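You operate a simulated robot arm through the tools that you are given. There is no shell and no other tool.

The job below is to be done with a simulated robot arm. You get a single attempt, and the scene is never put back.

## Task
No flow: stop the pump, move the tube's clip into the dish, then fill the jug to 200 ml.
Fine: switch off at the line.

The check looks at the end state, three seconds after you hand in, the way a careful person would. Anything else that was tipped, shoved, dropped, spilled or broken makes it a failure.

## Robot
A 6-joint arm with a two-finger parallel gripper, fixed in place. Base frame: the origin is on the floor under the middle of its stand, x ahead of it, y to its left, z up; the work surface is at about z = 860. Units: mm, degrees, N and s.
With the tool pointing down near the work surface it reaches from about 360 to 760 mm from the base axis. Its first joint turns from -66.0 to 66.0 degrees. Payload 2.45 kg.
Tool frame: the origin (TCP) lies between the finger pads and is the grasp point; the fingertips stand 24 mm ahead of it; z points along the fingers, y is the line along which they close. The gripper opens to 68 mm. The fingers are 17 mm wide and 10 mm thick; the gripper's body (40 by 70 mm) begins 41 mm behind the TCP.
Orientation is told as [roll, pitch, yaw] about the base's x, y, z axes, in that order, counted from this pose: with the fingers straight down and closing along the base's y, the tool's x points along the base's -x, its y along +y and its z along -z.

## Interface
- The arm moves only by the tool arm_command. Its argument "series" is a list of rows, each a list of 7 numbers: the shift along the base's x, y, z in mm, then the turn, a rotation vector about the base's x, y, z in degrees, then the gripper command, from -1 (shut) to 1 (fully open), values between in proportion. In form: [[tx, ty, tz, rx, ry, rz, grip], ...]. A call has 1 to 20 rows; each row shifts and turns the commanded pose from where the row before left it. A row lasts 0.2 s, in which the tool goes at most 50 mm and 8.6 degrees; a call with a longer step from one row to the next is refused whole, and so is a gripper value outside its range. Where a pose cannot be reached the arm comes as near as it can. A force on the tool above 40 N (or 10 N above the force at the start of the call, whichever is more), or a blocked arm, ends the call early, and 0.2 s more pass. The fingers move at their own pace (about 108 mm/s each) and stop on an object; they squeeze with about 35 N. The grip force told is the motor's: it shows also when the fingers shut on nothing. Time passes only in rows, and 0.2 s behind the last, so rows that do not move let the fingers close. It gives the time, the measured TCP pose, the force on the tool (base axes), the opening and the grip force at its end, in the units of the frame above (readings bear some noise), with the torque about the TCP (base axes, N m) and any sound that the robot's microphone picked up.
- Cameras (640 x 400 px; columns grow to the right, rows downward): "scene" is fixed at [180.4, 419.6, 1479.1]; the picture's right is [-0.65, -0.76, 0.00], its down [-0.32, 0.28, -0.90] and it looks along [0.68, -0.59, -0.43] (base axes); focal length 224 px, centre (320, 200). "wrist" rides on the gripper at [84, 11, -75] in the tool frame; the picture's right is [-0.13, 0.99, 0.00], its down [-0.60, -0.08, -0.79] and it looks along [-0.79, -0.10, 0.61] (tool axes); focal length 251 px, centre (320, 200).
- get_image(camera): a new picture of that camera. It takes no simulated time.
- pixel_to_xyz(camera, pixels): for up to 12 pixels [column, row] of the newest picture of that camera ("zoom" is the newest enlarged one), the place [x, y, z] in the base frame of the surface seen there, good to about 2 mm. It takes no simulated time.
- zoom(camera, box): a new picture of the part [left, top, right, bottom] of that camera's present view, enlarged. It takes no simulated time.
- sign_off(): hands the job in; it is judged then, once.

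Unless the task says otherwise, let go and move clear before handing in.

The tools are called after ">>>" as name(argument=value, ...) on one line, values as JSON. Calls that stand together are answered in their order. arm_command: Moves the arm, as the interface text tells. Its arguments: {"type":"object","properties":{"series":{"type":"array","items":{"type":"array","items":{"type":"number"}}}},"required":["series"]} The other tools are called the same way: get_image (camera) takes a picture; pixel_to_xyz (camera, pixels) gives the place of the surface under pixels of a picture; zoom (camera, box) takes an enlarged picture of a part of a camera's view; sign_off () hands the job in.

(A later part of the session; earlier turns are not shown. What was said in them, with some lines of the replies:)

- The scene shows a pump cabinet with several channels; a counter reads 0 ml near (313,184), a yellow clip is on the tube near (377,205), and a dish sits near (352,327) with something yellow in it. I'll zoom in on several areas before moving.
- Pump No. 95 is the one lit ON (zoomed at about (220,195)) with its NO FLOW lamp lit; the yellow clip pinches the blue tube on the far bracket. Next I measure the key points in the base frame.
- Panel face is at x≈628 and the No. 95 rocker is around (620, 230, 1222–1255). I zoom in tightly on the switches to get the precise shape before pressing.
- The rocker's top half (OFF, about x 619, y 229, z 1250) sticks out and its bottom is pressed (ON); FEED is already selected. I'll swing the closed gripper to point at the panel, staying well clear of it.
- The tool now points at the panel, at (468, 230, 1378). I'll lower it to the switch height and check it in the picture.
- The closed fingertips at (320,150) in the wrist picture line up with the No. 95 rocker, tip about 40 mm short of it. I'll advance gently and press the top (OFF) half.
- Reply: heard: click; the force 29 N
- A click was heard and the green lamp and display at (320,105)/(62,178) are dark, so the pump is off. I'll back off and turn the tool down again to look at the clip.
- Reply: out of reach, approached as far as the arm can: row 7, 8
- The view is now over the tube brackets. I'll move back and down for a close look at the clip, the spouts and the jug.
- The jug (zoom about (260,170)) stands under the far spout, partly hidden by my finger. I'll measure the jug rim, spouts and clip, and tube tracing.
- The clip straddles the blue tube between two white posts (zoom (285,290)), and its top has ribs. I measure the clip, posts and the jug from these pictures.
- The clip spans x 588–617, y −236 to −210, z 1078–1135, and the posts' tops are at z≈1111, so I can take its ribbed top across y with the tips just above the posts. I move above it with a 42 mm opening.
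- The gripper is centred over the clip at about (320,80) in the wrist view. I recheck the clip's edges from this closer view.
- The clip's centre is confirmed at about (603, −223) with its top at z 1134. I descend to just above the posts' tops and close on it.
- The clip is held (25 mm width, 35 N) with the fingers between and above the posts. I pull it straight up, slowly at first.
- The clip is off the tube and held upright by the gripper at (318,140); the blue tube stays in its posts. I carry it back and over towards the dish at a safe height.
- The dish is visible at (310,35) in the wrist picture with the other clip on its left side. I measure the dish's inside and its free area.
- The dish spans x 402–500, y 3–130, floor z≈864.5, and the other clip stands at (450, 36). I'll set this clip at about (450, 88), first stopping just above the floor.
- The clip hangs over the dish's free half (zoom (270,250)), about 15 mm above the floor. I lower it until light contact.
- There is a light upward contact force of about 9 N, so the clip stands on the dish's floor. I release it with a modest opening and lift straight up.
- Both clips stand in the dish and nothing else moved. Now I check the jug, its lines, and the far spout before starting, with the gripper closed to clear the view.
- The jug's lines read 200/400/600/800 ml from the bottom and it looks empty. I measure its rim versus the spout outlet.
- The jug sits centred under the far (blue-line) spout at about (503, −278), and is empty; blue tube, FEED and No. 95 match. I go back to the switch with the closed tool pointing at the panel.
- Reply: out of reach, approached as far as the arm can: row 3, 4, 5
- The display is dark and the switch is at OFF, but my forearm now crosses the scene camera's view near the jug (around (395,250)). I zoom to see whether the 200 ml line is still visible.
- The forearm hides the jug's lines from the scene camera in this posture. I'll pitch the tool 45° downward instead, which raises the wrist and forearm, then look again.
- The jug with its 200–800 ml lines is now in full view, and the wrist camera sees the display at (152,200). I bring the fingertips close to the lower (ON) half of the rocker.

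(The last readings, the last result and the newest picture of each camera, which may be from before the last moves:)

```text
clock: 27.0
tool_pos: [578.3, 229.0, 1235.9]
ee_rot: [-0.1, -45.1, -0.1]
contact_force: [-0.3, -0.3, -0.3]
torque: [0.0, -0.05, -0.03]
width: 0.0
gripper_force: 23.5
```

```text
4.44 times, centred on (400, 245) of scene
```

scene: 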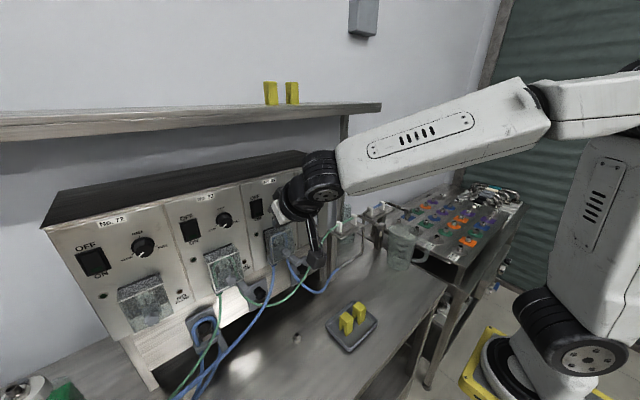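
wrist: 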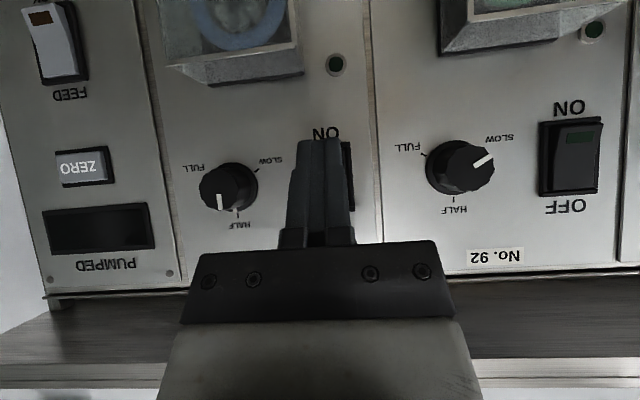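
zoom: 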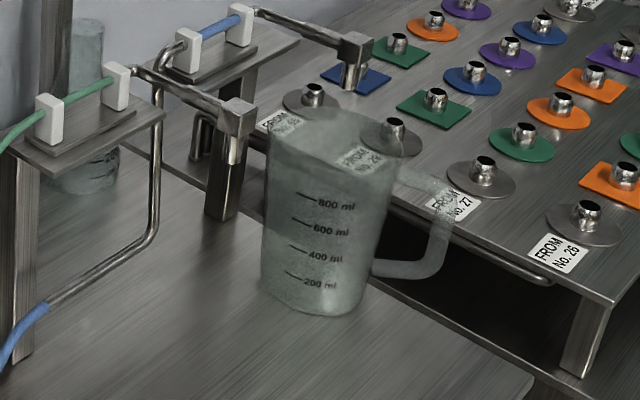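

Fingertips are just in front of the ON half (contact height about z 1225). I press it, then straight away back off and rise in front of the OFF half, ready to stop.

>>> arm_command(series=[[13, 0, 0, 0, 0, 0, -1], [4, 0, 0, 0, 0, 0, -1], [2.5, 0, 0, 0, 0, 0, -1], [2.5, 0, 0, 0, 0, 0, -1], [-9, 0, 0, 0, 0, 0, -1], [0, 0, 24, 0, 0, 0, -1]])

>>> get_image(camera="wrist")

>>> zoom(camera="scene", box=[350, 200, 450, 290])

```text
clock: 28.4
tool_pos: [590.5, 227.8, 1260.5]
ee_rot: [-0.1, -45.1, -0.1]
contact_force: [0.1, -0.1, 0.6]
torque: [-0.04, 0.01, -0.01]
width: 0.0
gripper_force: 23.9
heard: click
```

```text
taken
```

wrist: 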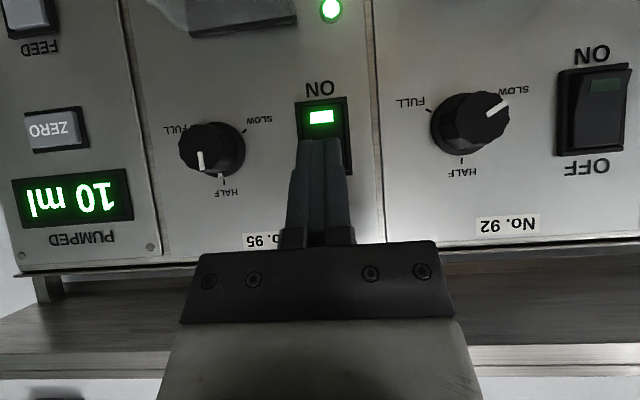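

```text
4.44 times, centred on (400, 245) of scene
```

zoom: 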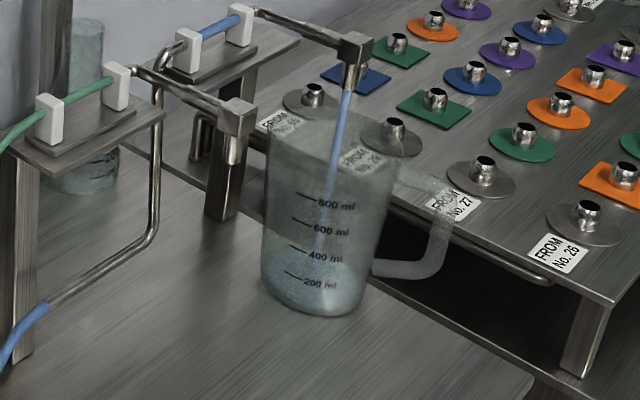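

The pump is running: display 10 ml, green lamps lit, and a blue stream falls from the spout into the jug at zoom (335,150). I hover by the OFF half and let it run about 2 s to gauge the rate.

>>> arm_command(series=[[1.5, 1, 0, 0, 0, 0, -1], [0, 0, 0, 0, 0, 0, -1], [0, 0, 0, 0, 0, 0, -1], [0, 0, 0, 0, 0, 0, -1], [0, 0, 0, 0, 0, 0, -1], [0, 0, 0, 0, 0, 0, -1], [0, 0, 0, 0, 0, 0, -1], [0, 0, 0, 0, 0, 0, -1], [0, 0, 0, 0, 0, 0, -1]])

>>> get_image(camera="wrist")

>>> zoom(camera="scene", box=[370, 225, 430, 280])

```text
clock: 30.4
tool_pos: [592.8, 229.0, 1261.3]
ee_rot: [0.0, -45.1, -0.1]
contact_force: [-0.4, 1.6, 0.5]
torque: [0.0, 0.0, -0.04]
width: 0.1
gripper_force: 23.0
```

```text
taken
```

wrist: 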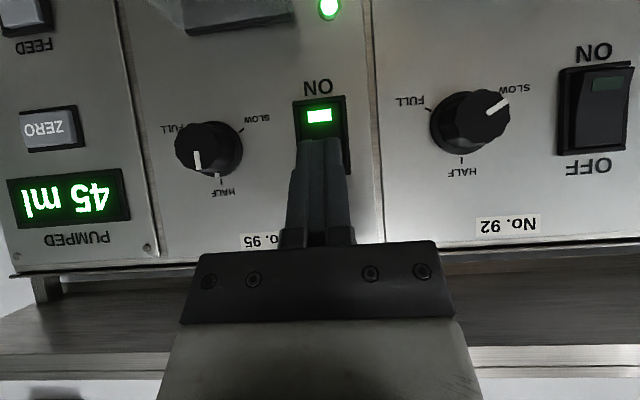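

```text
7.27 times, centred on (400, 252) of scene
```

zoom: 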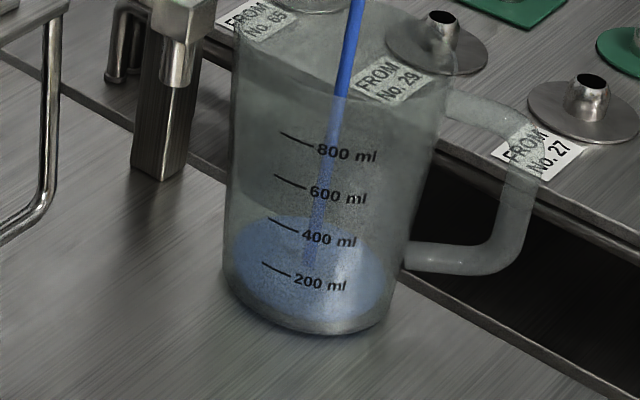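

Display reads 45 ml after a 2.0 s interval of 35 ml, so about 17.5 ml/s, and the blue liquid is visible at the jug's bottom. I wait 4.2 s more, which should give about 118 ml.

>>> arm_command(series=[[0, 0, 0, 0, 0, 0, -1], [0, 0, 0, 0, 0, 0, -1], [0, 0, 0, 0, 0, 0, -1], [0, 0, 0, 0, 0, 0, -1], [0, 0, 0, 0, 0, 0, -1], [0, 0, 0, 0, 0, 0, -1], [0, 0, 0, 0, 0, 0, -1], [0, 0, 0, 0, 0, 0, -1], [0, 0, 0, 0, 0, 0, -1], [0, 0, 0, 0, 0, 0, -1], [0, 0, 0, 0, 0, 0, -1], [0, 0, 0, 0, 0, 0, -1], [0, 0, 0, 0, 0, 0, -1], [0, 0, 0, 0, 0, 0, -1], [0, 0, 0, 0, 0, 0, -1], [0, 0, 0, 0, 0, 0, -1], [0, 0, 0, 0, 0, 0, -1], [0, 0, 0, 0, 0, 0, -1], [0, 0, 0, 0, 0, 0, -1], [0, 0, 0, 0, 0, 0, -1]])

>>> get_image(camera="wrist")

>>> zoom(camera="scene", box=[370, 225, 430, 280])

```text
clock: 34.6
tool_pos: [592.6, 229.2, 1261.8]
ee_rot: [0.0, -45.1, -0.1]
contact_force: [-0.6, -0.8, -0.1]
torque: [0.0, 0.01, 0.02]
width: 0.0
gripper_force: 23.9
```

```text
taken
```

wrist: 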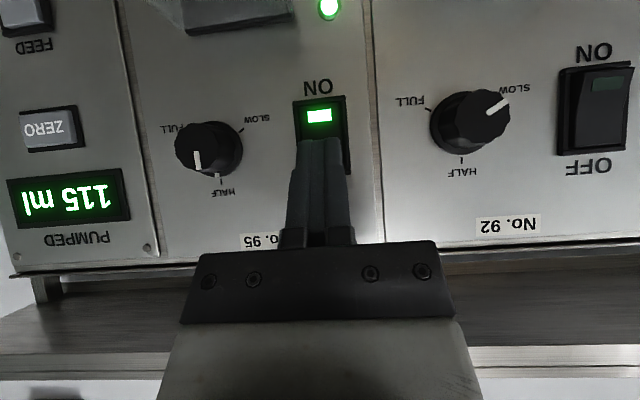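

```text
7.27 times, centred on (400, 252) of scene
```

zoom: 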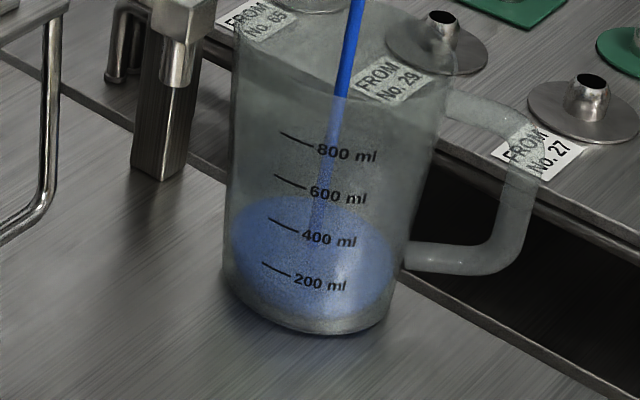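

Display reads 115 ml at t = 34.6 (about 16.7 ml/s), and the liquid's surface sits below the 200 tick. I zoom further on the tick to judge the level.

>>> zoom(camera="scene", box=[384, 246, 416, 272])

```text
15.38 times, centred on (400, 259) of scene
```

zoom: 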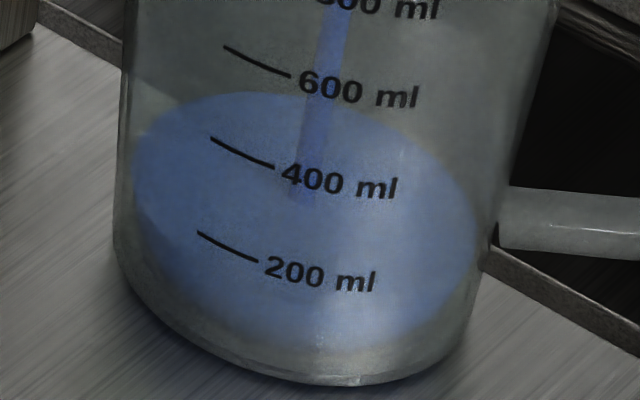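

The liquid's near edge (about y 345 at x 330) is still roughly half a division below the 200 tick, consistent with the counter. I let it run 3 s more to about 165 ml and look again.

>>> arm_command(series=[[0, 0, 0, 0, 0, 0, -1], [0, 0, 0, 0, 0, 0, -1], [0, 0, 0, 0, 0, 0, -1], [0, 0, 0, 0, 0, 0, -1], [0, 0, 0, 0, 0, 0, -1], [0, 0, 0, 0, 0, 0, -1], [0, 0, 0, 0, 0, 0, -1], [0, 0, 0, 0, 0, 0, -1], [0, 0, 0, 0, 0, 0, -1], [0, 0, 0, 0, 0, 0, -1], [0, 0, 0, 0, 0, 0, -1], [0, 0, 0, 0, 0, 0, -1], [0, 0, 0, 0, 0, 0, -1], [0, 0, 0, 0, 0, 0, -1]])

>>> get_image(camera="wrist")

>>> zoom(camera="scene", box=[384, 246, 416, 272])

```text
clock: 37.6
tool_pos: [592.6, 229.9, 1260.4]
ee_rot: [0.0, -45.1, -0.2]
contact_force: [-0.1, 0.9, 0.4]
torque: [0.03, 0.04, 0.0]
width: 0.0
gripper_force: 24.0
```

```text
taken
```

wrist: 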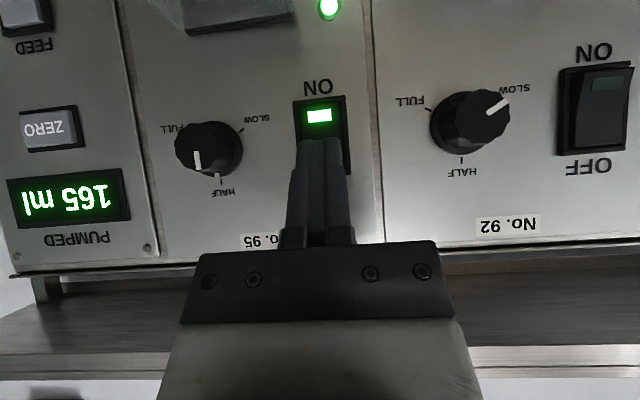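

```text
15.38 times, centred on (400, 259) of scene
```

zoom: 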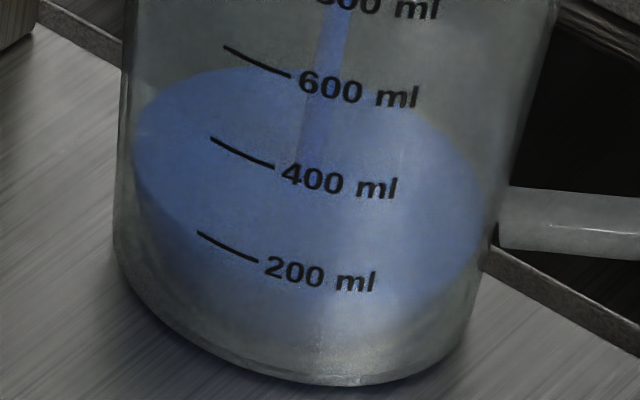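

Display 165 ml; the liquid's near edge has come up to just under the 200 tick. I zoom tighter around the tick to compare.

>>> zoom(camera="scene", box=[388, 254, 408, 270])

```text
16.00 times, centred on (398, 262) of scene
```

zoom: 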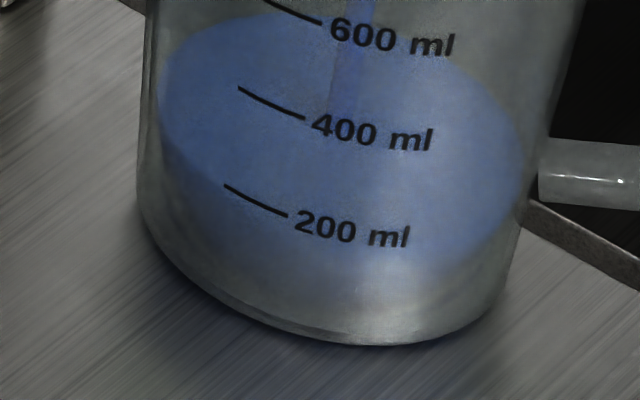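

The sharp liquid edge at (225,197) lies about 10–12 px under the tick's left end (225,185), about 20–30 ml short, agreeing with the counter. I run 1.2 s more and compare again.

>>> arm_command(series=[[0, 0, 0, 0, 0, 0, -1], [0, 0, 0, 0, 0, 0, -1], [0, 0, 0, 0, 0, 0, -1], [0, 0, 0, 0, 0, 0, -1], [0, 0, 0, 0, 0, 0, -1]])

>>> zoom(camera="scene", box=[388, 254, 408, 270])

>>> get_image(camera="wrist")

```text
clock: 38.8
tool_pos: [592.1, 231.1, 1260.2]
ee_rot: [0.0, -45.1, 0.0]
contact_force: [-0.4, 0.5, -0.1]
torque: [-0.04, -0.01, -0.01]
width: 0.2
gripper_force: 23.3
```

```text
16.00 times, centred on (398, 262) of scene
```

zoom: 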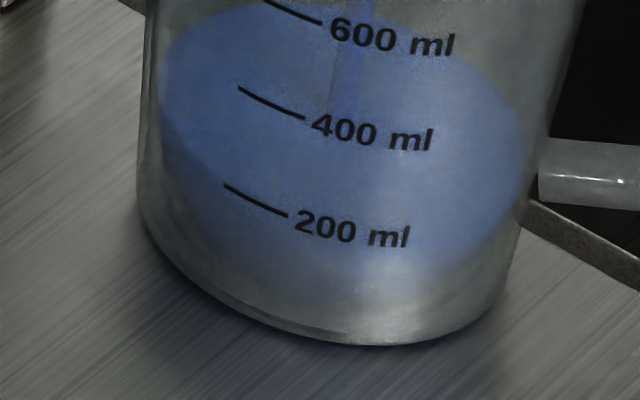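

```text
taken
```

wrist: 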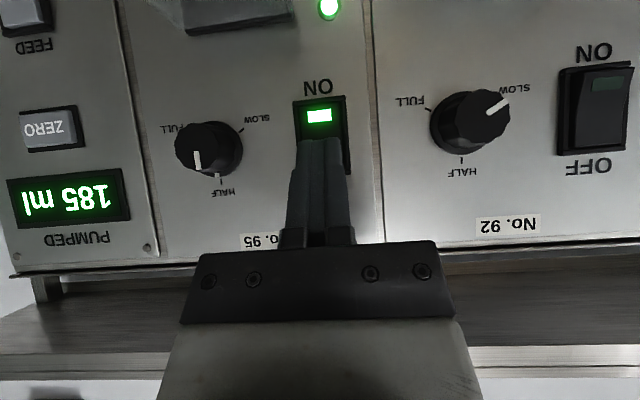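

Display 185 ml at t = 38.8 and the liquid's edge is only a few pixels below the tick, matching about 16.7 ml/s. I wait 0.4 s and then press OFF so that it clicks at about 198–200 ml.

>>> arm_command(series=[[0, 0, 0, 0, 0, 0, -1], [0, 0, 0, 0, 0, 0, -1], [3.5, 0, 0, 0, 0, 0, -1], [4, 0, 0, 0, 0, 0, -1], [0.5, 0, 0, 0, 0, 0, -1], [-10, 0, 0, 0, 0, 0, -1]])

>>> get_image(camera="wrist")

>>> zoom(camera="scene", box=[388, 254, 408, 270])

>>> zoom(camera="scene", box=[350, 200, 450, 290])

```text
clock: 40.2
tool_pos: [590.1, 228.9, 1260.7]
ee_rot: [-0.1, -45.1, -0.1]
contact_force: [0.3, -0.4, -0.5]
torque: [0.01, 0.01, 0.02]
width: 0.0
gripper_force: 23.6
heard: click
```

```text
taken
```

wrist: 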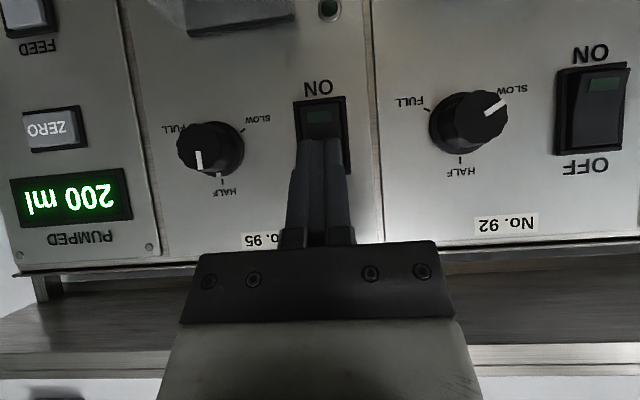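

```text
16.00 times, centred on (398, 262) of scene
```

zoom: 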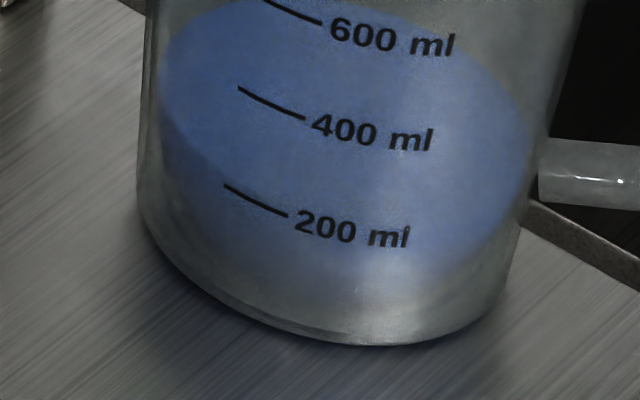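

```text
4.44 times, centred on (400, 245) of scene
```

zoom: 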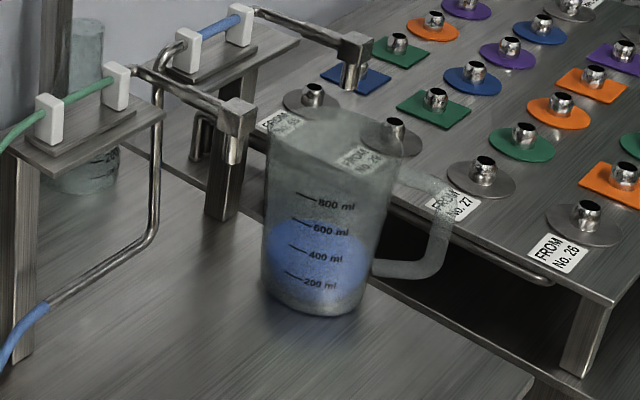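

It clicked off: lamps dark, the display shows 200 ml, the stream has stopped, and the liquid's edge meets the 200 tick. I back away clear of the panel and let time pass to check for after-drip.

>>> arm_command(series=[[-15, 0, 0, 0, 0, 0, -1], [-35, 0, 5, 0, 0, 0, -1], [-40, 0, 15, 0, 0, 0, -1], [-20, -10, 20, 0, 0, 0, -1], [0, -10, 20, 0, 0, 0, -1], [0, 0, 0, 0, 0, 0, -1], [0, 0, 0, 0, 0, 0, -1], [0, 0, 0, 0, 0, 0, -1], [0, 0, 0, 0, 0, 0, -1]])

>>> get_image(camera="scene")

>>> zoom(camera="scene", box=[388, 254, 408, 270])

>>> zoom(camera="scene", box=[230, 170, 430, 295])

>>> get_image(camera="wrist")

```text
clock: 42.2
tool_pos: [479.9, 209.5, 1321.5]
ee_rot: [0.1, -45.1, -0.1]
contact_force: [-0.8, 0.7, 0.8]
torque: [-0.03, -0.02, 0.0]
width: 0.1
gripper_force: 23.7
```

```text
taken
```

scene: 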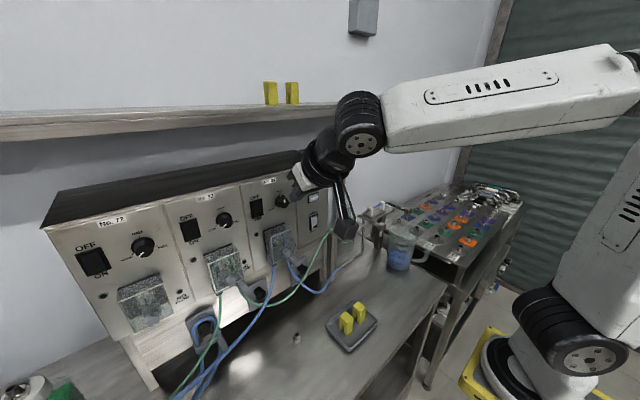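

```text
16.00 times, centred on (398, 262) of scene
```

zoom: 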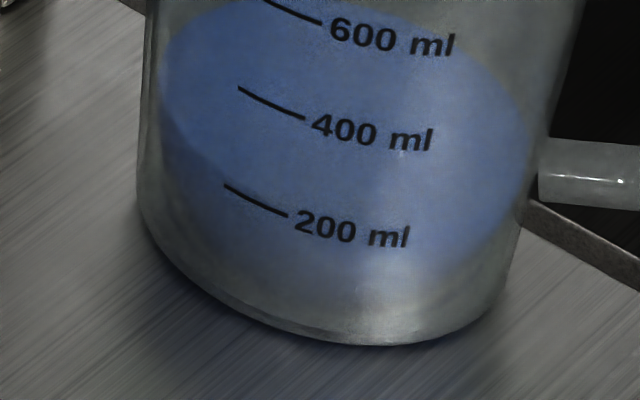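

```text
3.20 times, centred on (330, 232) of scene
```

zoom: 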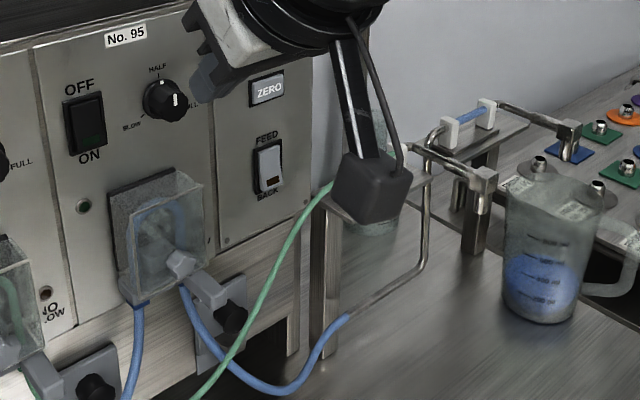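

```text
taken
```

wrist: 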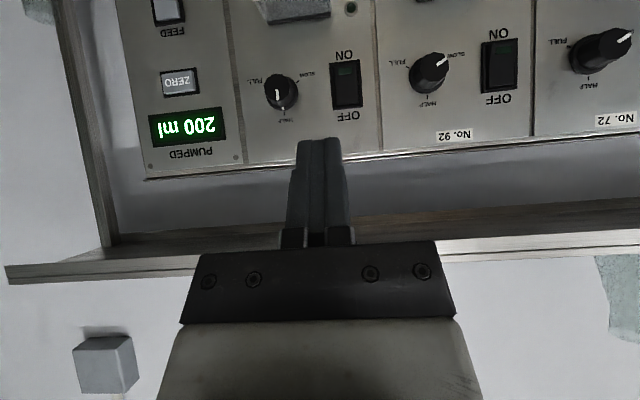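

Nothing has changed two seconds after switch-off: display still 200 ml, no drip, jug edge at the 200 tick. I check numerically the liquid's surface height against the tick's height.

>>> zoom(camera="scene", box=[388, 254, 408, 270])

>>> pixel_to_xyz(camera="zoom", pixels=[[228, 187], [255, 202], [280, 213], [242, 90], [270, 104], [298, 117], [350, 180], [300, 170], [400, 100], [450, 170], [200, 80], [480, 200]])

```text
16.00 times, centred on (398, 262) of scene
```

zoom: 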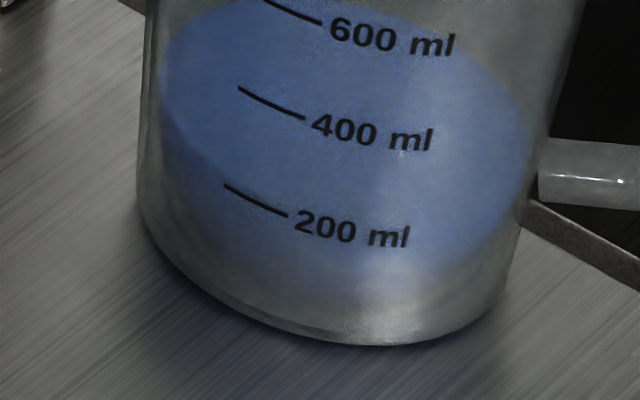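

```text
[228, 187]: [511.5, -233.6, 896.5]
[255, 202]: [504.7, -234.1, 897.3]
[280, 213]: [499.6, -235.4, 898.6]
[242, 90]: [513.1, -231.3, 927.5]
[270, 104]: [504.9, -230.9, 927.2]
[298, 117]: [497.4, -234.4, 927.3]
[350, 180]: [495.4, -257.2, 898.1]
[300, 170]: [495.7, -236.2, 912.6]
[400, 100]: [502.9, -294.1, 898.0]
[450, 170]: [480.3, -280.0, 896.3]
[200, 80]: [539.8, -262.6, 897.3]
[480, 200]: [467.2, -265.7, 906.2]
```

The liquid's surface is at z ≈ 897.4 and the 200 ml tick at z ≈ 897.5, so it's on the line. The pump is off, the clip stands in the dish (352,318), and the arm is clear, so I hand in.

>>> sign_off()

```text
The job is handed in.
```

The job is done and handed in.

- **Pump:** No. 95, the one showing NO FLOW, was switched off. It was restarted only for the filling and is off again now. Its speed dial and the FEED setting were not touched.
- **Clip:** the yellow clip is off the blue tube and standing in the dish beside the clip that was already there.
- **Jug:** it is filled to the 200 ml line. The surface measured z 897.4 mm against 897.5 mm for the line, and the pump's counter reads 200 ml. Two seconds after switch-off there was no drip and the level had not changed.

I saw nothing else moved or spilled in the last pictures, and the arm was clear of everything when I handed in.
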